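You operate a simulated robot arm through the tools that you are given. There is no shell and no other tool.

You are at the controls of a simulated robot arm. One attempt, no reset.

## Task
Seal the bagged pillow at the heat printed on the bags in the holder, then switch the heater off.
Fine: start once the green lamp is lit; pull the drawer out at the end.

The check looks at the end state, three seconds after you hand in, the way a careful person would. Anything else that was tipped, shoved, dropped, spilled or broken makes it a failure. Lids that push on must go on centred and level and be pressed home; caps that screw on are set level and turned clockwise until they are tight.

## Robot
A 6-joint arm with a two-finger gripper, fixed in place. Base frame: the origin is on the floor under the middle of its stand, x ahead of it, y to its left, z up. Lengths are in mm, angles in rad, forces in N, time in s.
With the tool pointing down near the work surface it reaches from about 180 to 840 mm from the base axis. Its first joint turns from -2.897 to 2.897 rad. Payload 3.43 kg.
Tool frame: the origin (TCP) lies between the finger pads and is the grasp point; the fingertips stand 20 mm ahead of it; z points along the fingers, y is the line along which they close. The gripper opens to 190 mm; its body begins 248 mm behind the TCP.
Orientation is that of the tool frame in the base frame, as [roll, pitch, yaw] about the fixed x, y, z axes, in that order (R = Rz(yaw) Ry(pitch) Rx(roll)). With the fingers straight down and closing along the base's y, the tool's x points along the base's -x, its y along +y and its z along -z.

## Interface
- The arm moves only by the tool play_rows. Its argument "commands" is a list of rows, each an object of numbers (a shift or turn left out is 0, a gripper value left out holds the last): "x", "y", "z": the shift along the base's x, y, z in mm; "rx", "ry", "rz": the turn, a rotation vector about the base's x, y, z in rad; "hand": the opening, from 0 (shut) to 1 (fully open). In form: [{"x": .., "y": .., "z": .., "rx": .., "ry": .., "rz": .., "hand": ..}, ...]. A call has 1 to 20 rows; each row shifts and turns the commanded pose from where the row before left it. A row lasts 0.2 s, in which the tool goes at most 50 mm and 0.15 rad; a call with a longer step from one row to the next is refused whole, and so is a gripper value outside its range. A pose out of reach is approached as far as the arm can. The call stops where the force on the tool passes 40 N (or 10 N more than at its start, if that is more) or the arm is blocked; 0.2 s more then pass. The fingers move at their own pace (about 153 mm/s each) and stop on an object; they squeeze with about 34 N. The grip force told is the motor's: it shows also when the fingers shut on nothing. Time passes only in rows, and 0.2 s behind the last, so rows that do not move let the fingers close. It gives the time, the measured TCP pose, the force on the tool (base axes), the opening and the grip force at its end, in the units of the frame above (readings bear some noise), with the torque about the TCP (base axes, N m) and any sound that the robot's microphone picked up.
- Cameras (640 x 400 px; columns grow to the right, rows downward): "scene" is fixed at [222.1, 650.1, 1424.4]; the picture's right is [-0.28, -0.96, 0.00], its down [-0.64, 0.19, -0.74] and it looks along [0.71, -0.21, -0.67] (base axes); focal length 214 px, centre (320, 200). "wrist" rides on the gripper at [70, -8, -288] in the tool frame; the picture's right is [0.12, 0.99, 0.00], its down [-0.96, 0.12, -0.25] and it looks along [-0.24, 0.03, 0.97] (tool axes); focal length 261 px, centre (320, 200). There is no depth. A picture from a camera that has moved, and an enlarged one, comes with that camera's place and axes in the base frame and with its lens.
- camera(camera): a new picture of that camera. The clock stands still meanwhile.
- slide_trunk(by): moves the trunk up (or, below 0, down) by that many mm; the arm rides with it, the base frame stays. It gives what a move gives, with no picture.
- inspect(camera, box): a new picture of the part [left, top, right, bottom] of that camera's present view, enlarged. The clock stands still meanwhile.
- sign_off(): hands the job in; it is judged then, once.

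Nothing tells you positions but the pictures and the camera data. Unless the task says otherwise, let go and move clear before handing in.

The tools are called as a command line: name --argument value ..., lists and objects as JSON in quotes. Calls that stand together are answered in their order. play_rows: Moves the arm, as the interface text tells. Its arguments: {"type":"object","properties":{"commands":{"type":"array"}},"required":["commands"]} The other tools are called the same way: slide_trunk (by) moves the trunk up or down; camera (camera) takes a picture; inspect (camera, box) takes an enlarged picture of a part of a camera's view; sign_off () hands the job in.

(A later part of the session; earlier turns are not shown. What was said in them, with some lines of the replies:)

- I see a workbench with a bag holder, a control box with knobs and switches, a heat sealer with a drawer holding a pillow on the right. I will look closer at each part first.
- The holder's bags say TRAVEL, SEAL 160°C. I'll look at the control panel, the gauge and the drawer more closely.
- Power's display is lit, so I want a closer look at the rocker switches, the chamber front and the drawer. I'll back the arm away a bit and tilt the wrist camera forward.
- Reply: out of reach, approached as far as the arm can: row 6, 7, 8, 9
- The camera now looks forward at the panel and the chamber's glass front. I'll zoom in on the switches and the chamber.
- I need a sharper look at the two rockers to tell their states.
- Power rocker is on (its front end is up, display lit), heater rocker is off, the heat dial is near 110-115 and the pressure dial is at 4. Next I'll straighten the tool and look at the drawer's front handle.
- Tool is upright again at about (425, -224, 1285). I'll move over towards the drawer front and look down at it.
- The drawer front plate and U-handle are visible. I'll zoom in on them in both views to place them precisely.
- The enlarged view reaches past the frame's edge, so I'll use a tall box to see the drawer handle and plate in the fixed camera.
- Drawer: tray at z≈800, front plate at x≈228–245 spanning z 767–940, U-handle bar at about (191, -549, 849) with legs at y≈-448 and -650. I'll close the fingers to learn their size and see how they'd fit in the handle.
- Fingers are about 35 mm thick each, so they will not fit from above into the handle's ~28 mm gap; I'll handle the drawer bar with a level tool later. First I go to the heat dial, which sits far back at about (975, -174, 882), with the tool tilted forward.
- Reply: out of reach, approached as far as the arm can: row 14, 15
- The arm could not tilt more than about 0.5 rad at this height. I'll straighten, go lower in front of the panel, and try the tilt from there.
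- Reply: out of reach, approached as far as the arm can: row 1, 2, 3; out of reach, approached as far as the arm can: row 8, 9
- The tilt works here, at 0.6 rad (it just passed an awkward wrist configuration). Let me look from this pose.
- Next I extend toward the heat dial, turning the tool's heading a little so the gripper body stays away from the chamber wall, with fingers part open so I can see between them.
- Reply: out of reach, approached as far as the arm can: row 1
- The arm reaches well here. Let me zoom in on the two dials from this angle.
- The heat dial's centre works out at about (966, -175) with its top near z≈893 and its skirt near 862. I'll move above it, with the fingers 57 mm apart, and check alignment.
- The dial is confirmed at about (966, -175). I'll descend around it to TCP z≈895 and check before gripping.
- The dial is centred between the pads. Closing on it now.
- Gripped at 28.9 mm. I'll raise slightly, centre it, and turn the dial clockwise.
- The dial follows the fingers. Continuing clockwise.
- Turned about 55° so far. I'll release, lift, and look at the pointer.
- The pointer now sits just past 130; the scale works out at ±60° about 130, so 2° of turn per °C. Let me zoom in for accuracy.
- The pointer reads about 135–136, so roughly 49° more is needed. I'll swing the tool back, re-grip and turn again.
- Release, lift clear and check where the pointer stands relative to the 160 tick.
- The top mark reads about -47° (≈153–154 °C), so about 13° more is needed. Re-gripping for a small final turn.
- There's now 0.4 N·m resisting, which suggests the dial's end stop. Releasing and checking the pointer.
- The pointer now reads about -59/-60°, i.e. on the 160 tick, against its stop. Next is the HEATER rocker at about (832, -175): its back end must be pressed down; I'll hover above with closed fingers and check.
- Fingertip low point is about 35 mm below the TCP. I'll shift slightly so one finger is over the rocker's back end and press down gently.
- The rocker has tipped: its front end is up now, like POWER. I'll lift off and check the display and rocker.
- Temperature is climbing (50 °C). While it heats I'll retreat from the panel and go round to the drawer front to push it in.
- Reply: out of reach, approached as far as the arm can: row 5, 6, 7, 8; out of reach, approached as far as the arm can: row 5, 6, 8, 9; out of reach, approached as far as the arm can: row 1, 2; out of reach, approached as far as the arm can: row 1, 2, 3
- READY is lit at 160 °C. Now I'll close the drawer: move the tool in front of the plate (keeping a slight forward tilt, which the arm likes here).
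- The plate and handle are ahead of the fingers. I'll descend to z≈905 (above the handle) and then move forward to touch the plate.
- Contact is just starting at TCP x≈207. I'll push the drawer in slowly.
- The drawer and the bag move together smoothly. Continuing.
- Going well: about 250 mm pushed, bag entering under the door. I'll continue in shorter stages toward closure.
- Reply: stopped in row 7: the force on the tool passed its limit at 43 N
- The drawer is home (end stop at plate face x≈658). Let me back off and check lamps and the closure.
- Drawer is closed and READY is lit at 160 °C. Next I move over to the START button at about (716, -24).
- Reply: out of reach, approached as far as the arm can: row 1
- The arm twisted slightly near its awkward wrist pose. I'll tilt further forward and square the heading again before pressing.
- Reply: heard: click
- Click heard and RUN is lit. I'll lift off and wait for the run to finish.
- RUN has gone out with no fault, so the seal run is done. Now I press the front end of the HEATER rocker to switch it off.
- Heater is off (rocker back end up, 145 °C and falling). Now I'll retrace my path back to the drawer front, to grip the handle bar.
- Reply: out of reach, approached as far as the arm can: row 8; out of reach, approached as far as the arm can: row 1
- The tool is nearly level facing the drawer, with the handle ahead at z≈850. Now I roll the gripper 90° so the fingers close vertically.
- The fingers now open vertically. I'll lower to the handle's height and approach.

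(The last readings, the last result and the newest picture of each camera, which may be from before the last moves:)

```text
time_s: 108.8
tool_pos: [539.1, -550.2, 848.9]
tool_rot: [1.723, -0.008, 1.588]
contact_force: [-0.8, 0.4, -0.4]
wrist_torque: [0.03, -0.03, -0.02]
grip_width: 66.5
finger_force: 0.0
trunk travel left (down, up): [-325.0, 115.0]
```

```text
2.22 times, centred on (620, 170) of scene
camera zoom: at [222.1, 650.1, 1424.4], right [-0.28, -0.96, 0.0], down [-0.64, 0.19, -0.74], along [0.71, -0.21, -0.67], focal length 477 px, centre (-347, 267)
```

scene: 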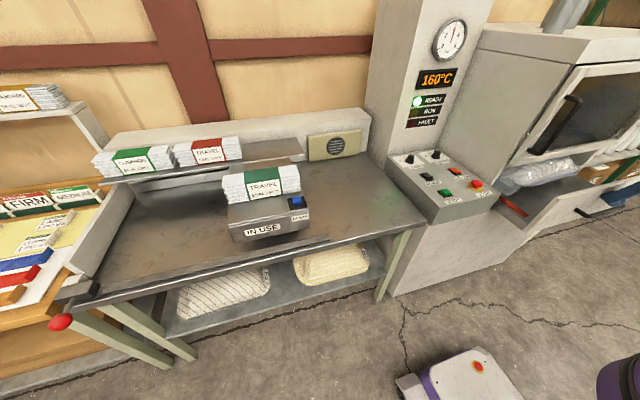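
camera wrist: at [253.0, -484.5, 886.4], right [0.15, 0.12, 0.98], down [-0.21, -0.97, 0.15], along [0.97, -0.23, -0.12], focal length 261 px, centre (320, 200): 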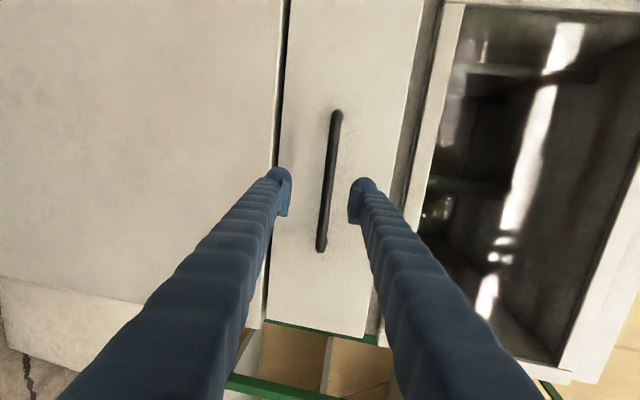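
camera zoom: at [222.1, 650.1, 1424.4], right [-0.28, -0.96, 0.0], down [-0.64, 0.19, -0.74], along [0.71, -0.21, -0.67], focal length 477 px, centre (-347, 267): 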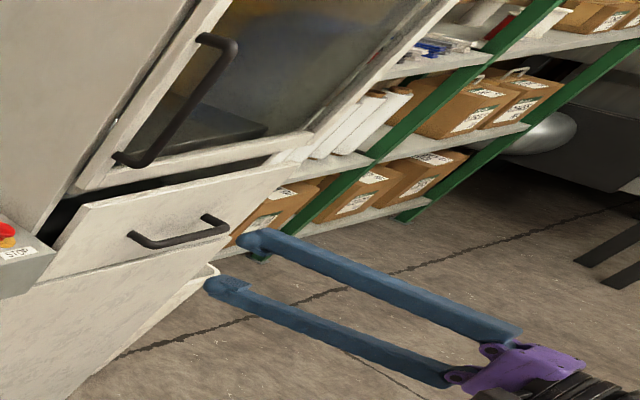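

play_rows --commands '[{"x": 20, "z": 2}, {"x": 20}, {"x": 20}, {"x": 10}, {"x": 8}, {"x": 0}]'

camera --camera "wrist"

inspect --camera "scene" --box '[600, 110, 640, 230]'

```text
time_s: 110.2
tool_pos: [616.9, -549.2, 852.0]
tool_rot: [1.722, -0.007, 1.589]
contact_force: [0.1, -0.1, 0.8]
wrist_torque: [0.0, 0.0, -0.02]
grip_width: 66.2
finger_force: 0.1
trunk travel left (down, up): [-325.0, 115.0]
```

```text
taken
camera wrist: at [330.4, -484.3, 888.7], right [0.15, 0.12, 0.98], down [-0.21, -0.97, 0.15], along [0.97, -0.23, -0.12], focal length 261 px, centre (320, 200)
```

wrist: 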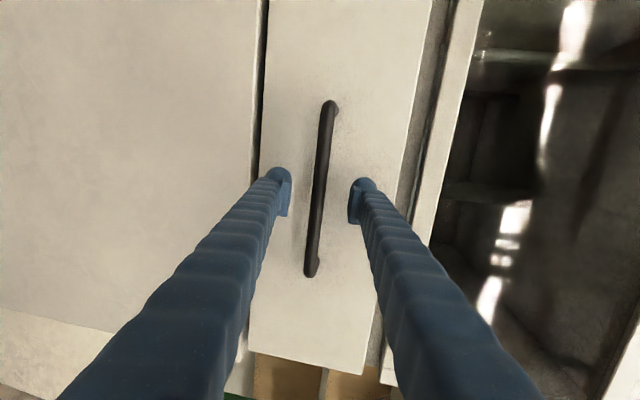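

```text
3.33 times, centred on (620, 170) of scene
camera zoom: at [222.1, 650.1, 1424.4], right [-0.28, -0.96, 0.0], down [-0.64, 0.19, -0.74], along [0.71, -0.21, -0.67], focal length 715 px, centre (-680, 300)
```

zoom: 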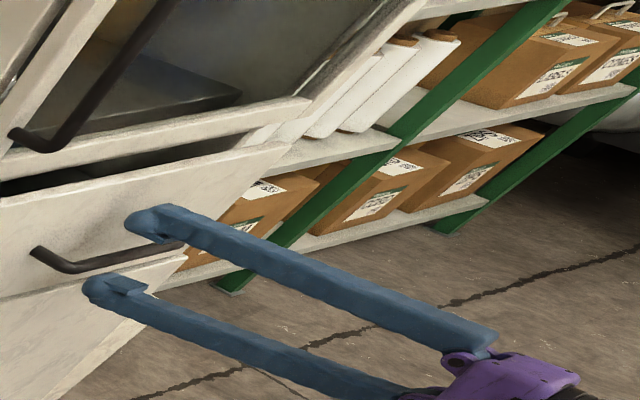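

The bar lies centred between the pads. Closing on it.

play_rows --commands '[{"x": 2, "hand": 0.0}, {"x": 0}, {"x": 0}, {"x": 0}]'

inspect --camera "scene" --box '[600, 110, 640, 230]'

```text
time_s: 111.2
tool_pos: [617.6, -549.9, 851.6]
tool_rot: [1.726, -0.009, 1.586]
contact_force: [-20.0, 0.8, -29.6]
wrist_torque: [-1.11, 0.21, 0.18]
grip_width: 13.9
finger_force: 45.5
trunk travel left (down, up): [-325.0, 115.0]
```

```text
3.33 times, centred on (620, 170) of scene
camera zoom: at [222.1, 650.1, 1424.4], right [-0.28, -0.96, 0.0], down [-0.64, 0.19, -0.74], along [0.71, -0.21, -0.67], focal length 715 px, centre (-680, 300)
```

zoom: 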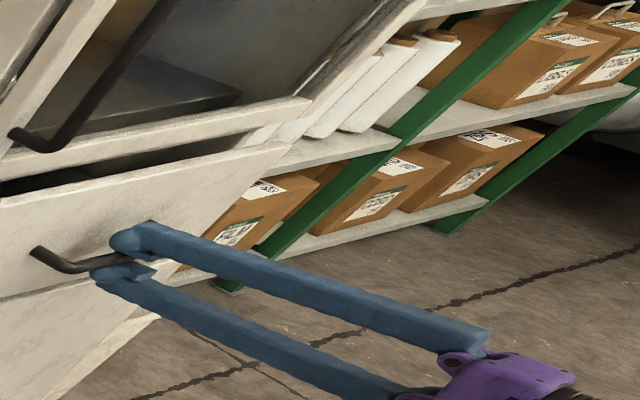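

Gripped at 13.9 mm, but the tool sits a bit high. I'll ease down 3 mm to relieve the load.

play_rows --commands '[{"x": -1, "z": -1.5}, {"z": -1.5}, {"x": 0}]'

```text
time_s: 112.0
tool_pos: [617.7, -549.0, 850.3]
tool_rot: [1.721, -0.007, 1.588]
contact_force: [-11.2, 3.2, -15.8]
wrist_torque: [-1.13, 0.08, 0.29]
grip_width: 13.6
finger_force: 45.2
trunk travel left (down, up): [-325.0, 115.0]
```

play_rows --commands '[{"x": -1, "z": -1.5}, {"x": -1, "z": -0.5}, {"x": 0}]'

```text
time_s: 112.8
tool_pos: [617.3, -549.8, 849.9]
tool_rot: [1.719, -0.004, 1.587]
contact_force: [8.0, -0.6, 8.3]
wrist_torque: [-0.01, -0.07, 0.15]
grip_width: 13.4
finger_force: 44.9
trunk travel left (down, up): [-325.0, 115.0]
```

Now pull gently.

play_rows --commands '[{"x": -3, "z": 0.5}, {"x": -3}, {"x": -4}, {"x": -5}, {"x": -6}, {"x": -6}, {"x": 0}]'

inspect --camera "scene" --box '[600, 110, 640, 230]'

```text
time_s: 114.4
tool_pos: [588.8, -549.0, 851.2]
tool_rot: [1.72, -0.006, 1.589]
contact_force: [1.0, -6.0, 21.8]
wrist_torque: [-1.07, -0.11, 0.19]
grip_width: 13.5
finger_force: 44.3
trunk travel left (down, up): [-325.0, 115.0]
```

```text
3.33 times, centred on (620, 170) of scene
camera zoom: at [222.1, 650.1, 1424.4], right [-0.28, -0.96, 0.0], down [-0.64, 0.19, -0.74], along [0.71, -0.21, -0.67], focal length 715 px, centre (-680, 300)
```

zoom: 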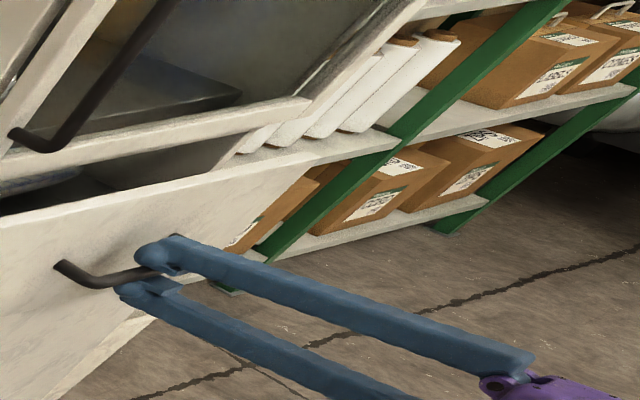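

The drawer is coming out. Continue, with a small height correction.

play_rows --commands '[{"x": -5, "z": 1}, {"x": -7}, {"x": -8}, {"x": -10}, {"x": -10}, {"x": -10}, {"x": -10}, {"x": -10}, {"x": 0}]'

inspect --camera "scene" --box '[600, 60, 640, 260]'

```text
time_s: 116.4
tool_pos: [518.1, -549.3, 850.6]
tool_rot: [1.721, -0.007, 1.588]
contact_force: [-2.2, -7.8, 14.8]
wrist_torque: [-1.08, -0.08, -0.06]
grip_width: 13.2
finger_force: 44.4
trunk travel left (down, up): [-325.0, 115.0]
```

```text
2.00 times, centred on (620, 160) of scene
camera zoom: at [222.1, 650.1, 1424.4], right [-0.28, -0.96, 0.0], down [-0.64, 0.19, -0.74], along [0.71, -0.21, -0.67], focal length 429 px, centre (-280, 280)
```

zoom: 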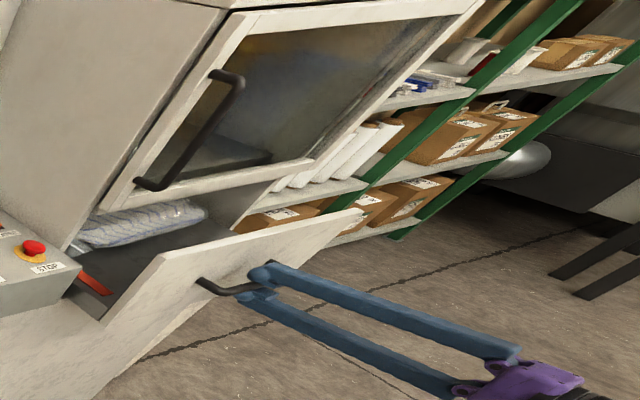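

play_rows --commands '[{"x": -6}, {"x": -9}, {"x": -12}, {"x": -12}, {"x": -12}, {"x": -12}, {"x": -12}, {"x": -12}, {"x": -12}, {"x": -12}, {"x": -12}, {"x": -12}, {"x": -10}, {"x": -8}, {"x": 0}]'

inspect --camera "scene" --box '[639, 80, 640, 330]'

```text
time_s: 119.6
tool_pos: [366.6, -550.1, 849.6]
tool_rot: [1.721, -0.007, 1.589]
contact_force: [-2.4, -8.7, 10.2]
wrist_torque: [-1.09, -0.01, 0.14]
grip_width: 13.1
finger_force: 45.1
trunk travel left (down, up): [-325.0, 115.0]
```

```text
1.60 times, centred on (640, 205) of scene
camera zoom: at [222.1, 650.1, 1424.4], right [-0.28, -0.96, 0.0], down [-0.64, 0.19, -0.74], along [0.71, -0.21, -0.67], focal length 343 px, centre (-191, 192)
```

zoom: 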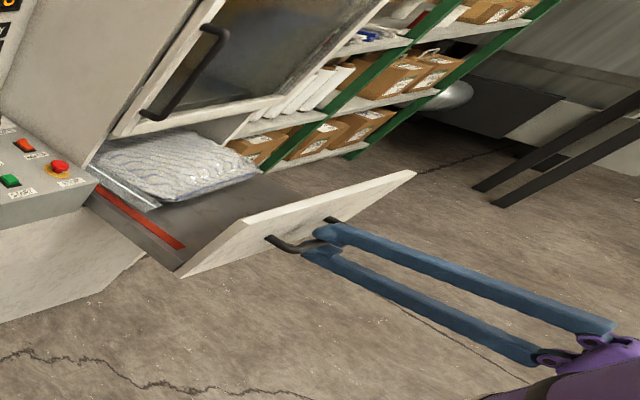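

play_rows --commands '[{"x": -6}, {"x": -9}, {"x": -12}, {"x": -12}, {"x": -12}, {"x": -12}, {"x": -12}, {"x": -12}, {"x": -12}, {"x": -12}, {"x": -12}, {"x": -10}, {"x": -8}, {"x": -5}, {"x": 0}]'

inspect --camera "scene" --box '[639, 80, 640, 330]'

```text
time_s: 122.8
tool_pos: [220.3, -548.0, 850.9]
tool_rot: [1.721, -0.008, 1.589]
contact_force: [-0.1, -4.0, 12.8]
wrist_torque: [-1.14, -0.07, -0.04]
grip_width: 12.8
finger_force: 44.9
trunk travel left (down, up): [-325.0, 115.0]
```

```text
1.60 times, centred on (640, 205) of scene
camera zoom: at [222.1, 650.1, 1424.4], right [-0.28, -0.96, 0.0], down [-0.64, 0.19, -0.74], along [0.71, -0.21, -0.67], focal length 343 px, centre (-191, 192)
```

zoom: 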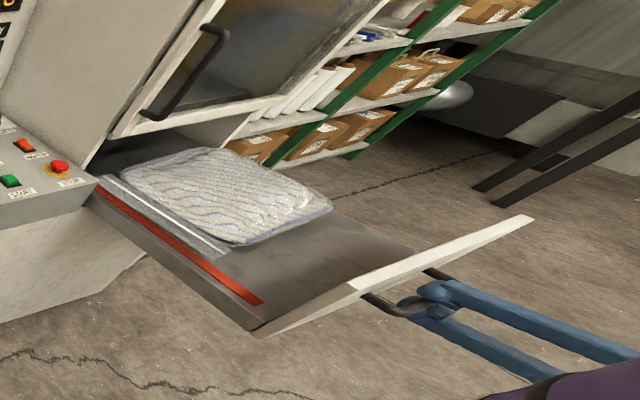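

play_rows --commands '[{"x": -6}, {"x": -8}, {"x": -8}, {"x": -6}, {"x": -4}, {"x": 0}]'

inspect --camera "scene" --box '[639, 140, 640, 330]'

```text
time_s: 124.2
tool_pos: [187.3, -548.3, 850.5]
tool_rot: [1.72, -0.007, 1.59]
contact_force: [1.9, 4.6, 5.7]
wrist_torque: [-0.88, -0.01, 0.19]
grip_width: 12.8
finger_force: 45.2
trunk travel left (down, up): [-325.0, 115.0]
```

```text
2.11 times, centred on (640, 235) of scene
camera zoom: at [222.1, 650.1, 1424.4], right [-0.28, -0.96, 0.0], down [-0.64, 0.19, -0.74], along [0.71, -0.21, -0.67], focal length 452 px, centre (-353, 126)
```

zoom: 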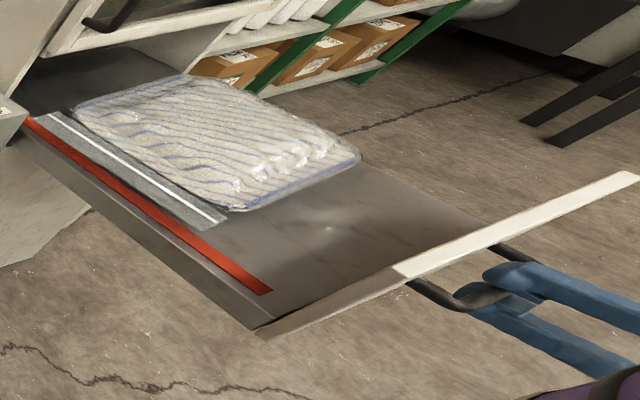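

The drawer is fully out and the bag's flap now shows a white seal line. I'll open the fingers and back straight off the handle.

play_rows --commands '[{"hand": 0.4}, {"x": 0}, {"x": 0}, {"x": -8}, {"x": -15}, {"x": -20}, {"x": -20}, {"x": -20}, {"x": 0}]'

inspect --camera "scene" --box '[639, 140, 640, 330]'

camera --camera "wrist"

inspect --camera "scene" --box '[380, 60, 510, 220]'

```text
time_s: 126.2
tool_pos: [104.8, -549.9, 850.3]
tool_rot: [1.72, -0.007, 1.587]
contact_force: [-0.4, 0.3, 0.1]
wrist_torque: [-0.01, -0.01, 0.03]
grip_width: 76.1
finger_force: 0.0
trunk travel left (down, up): [-325.0, 115.0]
```

```text
2.11 times, centred on (640, 235) of scene
camera zoom: at [222.1, 650.1, 1424.4], right [-0.28, -0.96, 0.0], down [-0.64, 0.19, -0.74], along [0.71, -0.21, -0.67], focal length 452 px, centre (-353, 126)
```

zoom: 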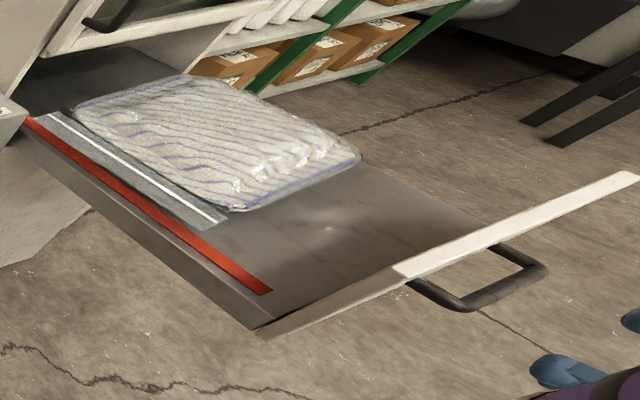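

```text
taken
camera wrist: at [-181.5, -483.7, 885.4], right [0.15, 0.12, 0.98], down [-0.21, -0.97, 0.14], along [0.97, -0.23, -0.12], focal length 261 px, centre (320, 200)
```

wrist: 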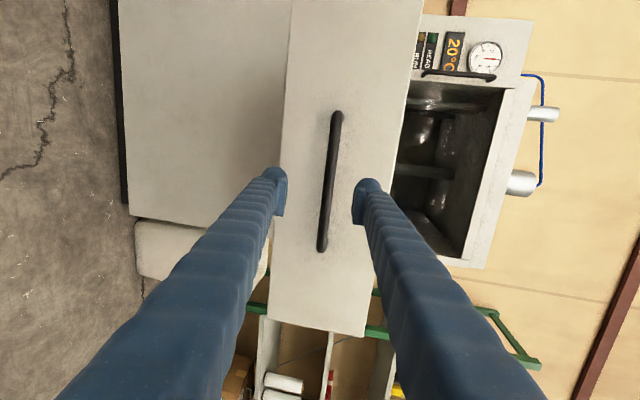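

```text
2.50 times, centred on (445, 140) of scene
camera zoom: at [222.1, 650.1, 1424.4], right [-0.28, -0.96, 0.0], down [-0.64, 0.19, -0.74], along [0.71, -0.21, -0.67], focal length 536 px, centre (8, 350)
```

zoom: 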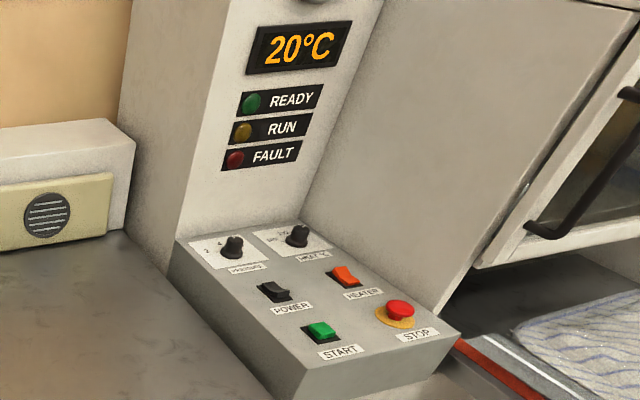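

The tool is clear of the handle, the heater is off and cold. Let me do a final check of the seal, the panel and the rest of the scene.

inspect --camera "scene" --box '[500, 160, 600, 250]'

inspect --camera "scene" --box '[395, 140, 505, 210]'

camera --camera "scene"

```text
4.44 times, centred on (550, 205) of scene
camera zoom: at [222.1, 650.1, 1424.4], right [-0.28, -0.96, 0.0], down [-0.64, 0.19, -0.74], along [0.71, -0.21, -0.67], focal length 953 px, centre (-702, 178)
```

zoom: 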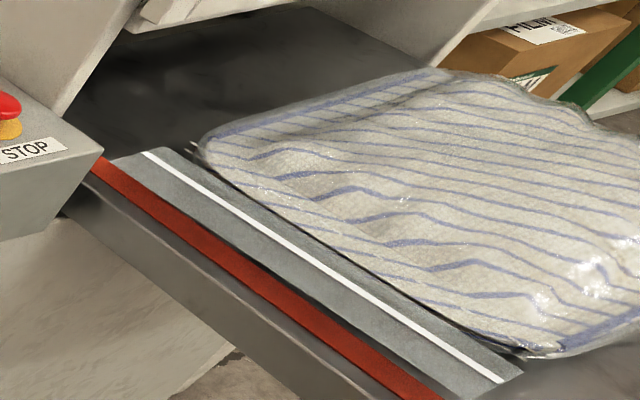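

```text
5.71 times, centred on (450, 175) of scene
camera zoom: at [222.1, 650.1, 1424.4], right [-0.28, -0.96, 0.0], down [-0.64, 0.19, -0.74], along [0.71, -0.21, -0.67], focal length 1226 px, centre (-423, 343)
```

zoom: 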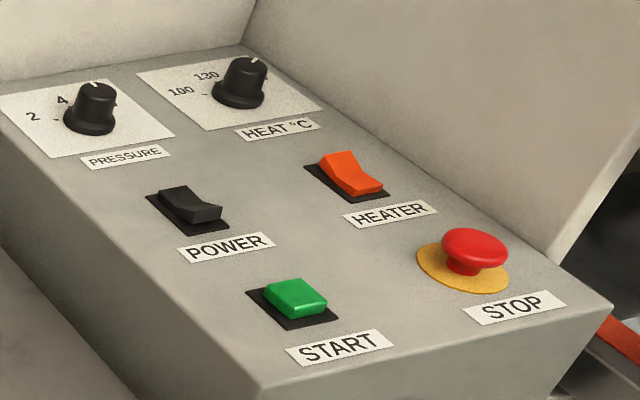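

```text
taken
```

scene: 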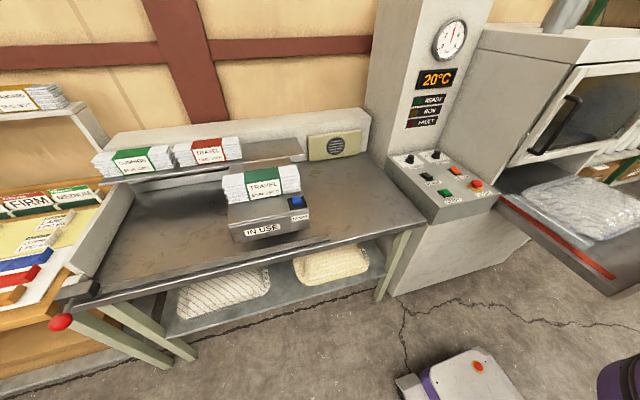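

The bag has a clean, straight white seal line. The heater rocker is off, the panel has cooled, the drawer is fully out and nothing else has moved. The gripper is clear, so I'm handing in.

sign_off

```text
The job is handed in.
```

The pillow bag is sealed at 160 °C, the temperature printed on the TRAVEL bags in the holder. The job is handed in; I haven't seen a verdict.

- **Seal:** I set the heat dial to 160, closed the drawer and pressed START with the green READY lamp lit. The run finished with no fault, and the bag flap now shows a straight white seal line.
- **Heater:** I switched it off only after the RUN lamp went out. The display has dropped back to 20 °C.
- **Drawer:** I pulled it out to where it stood at the start, then let go of the handle and backed the gripper clear.

The pictures show nothing else moved or knocked over. I left the POWER switch on and the pressure dial at 4, as I found them.
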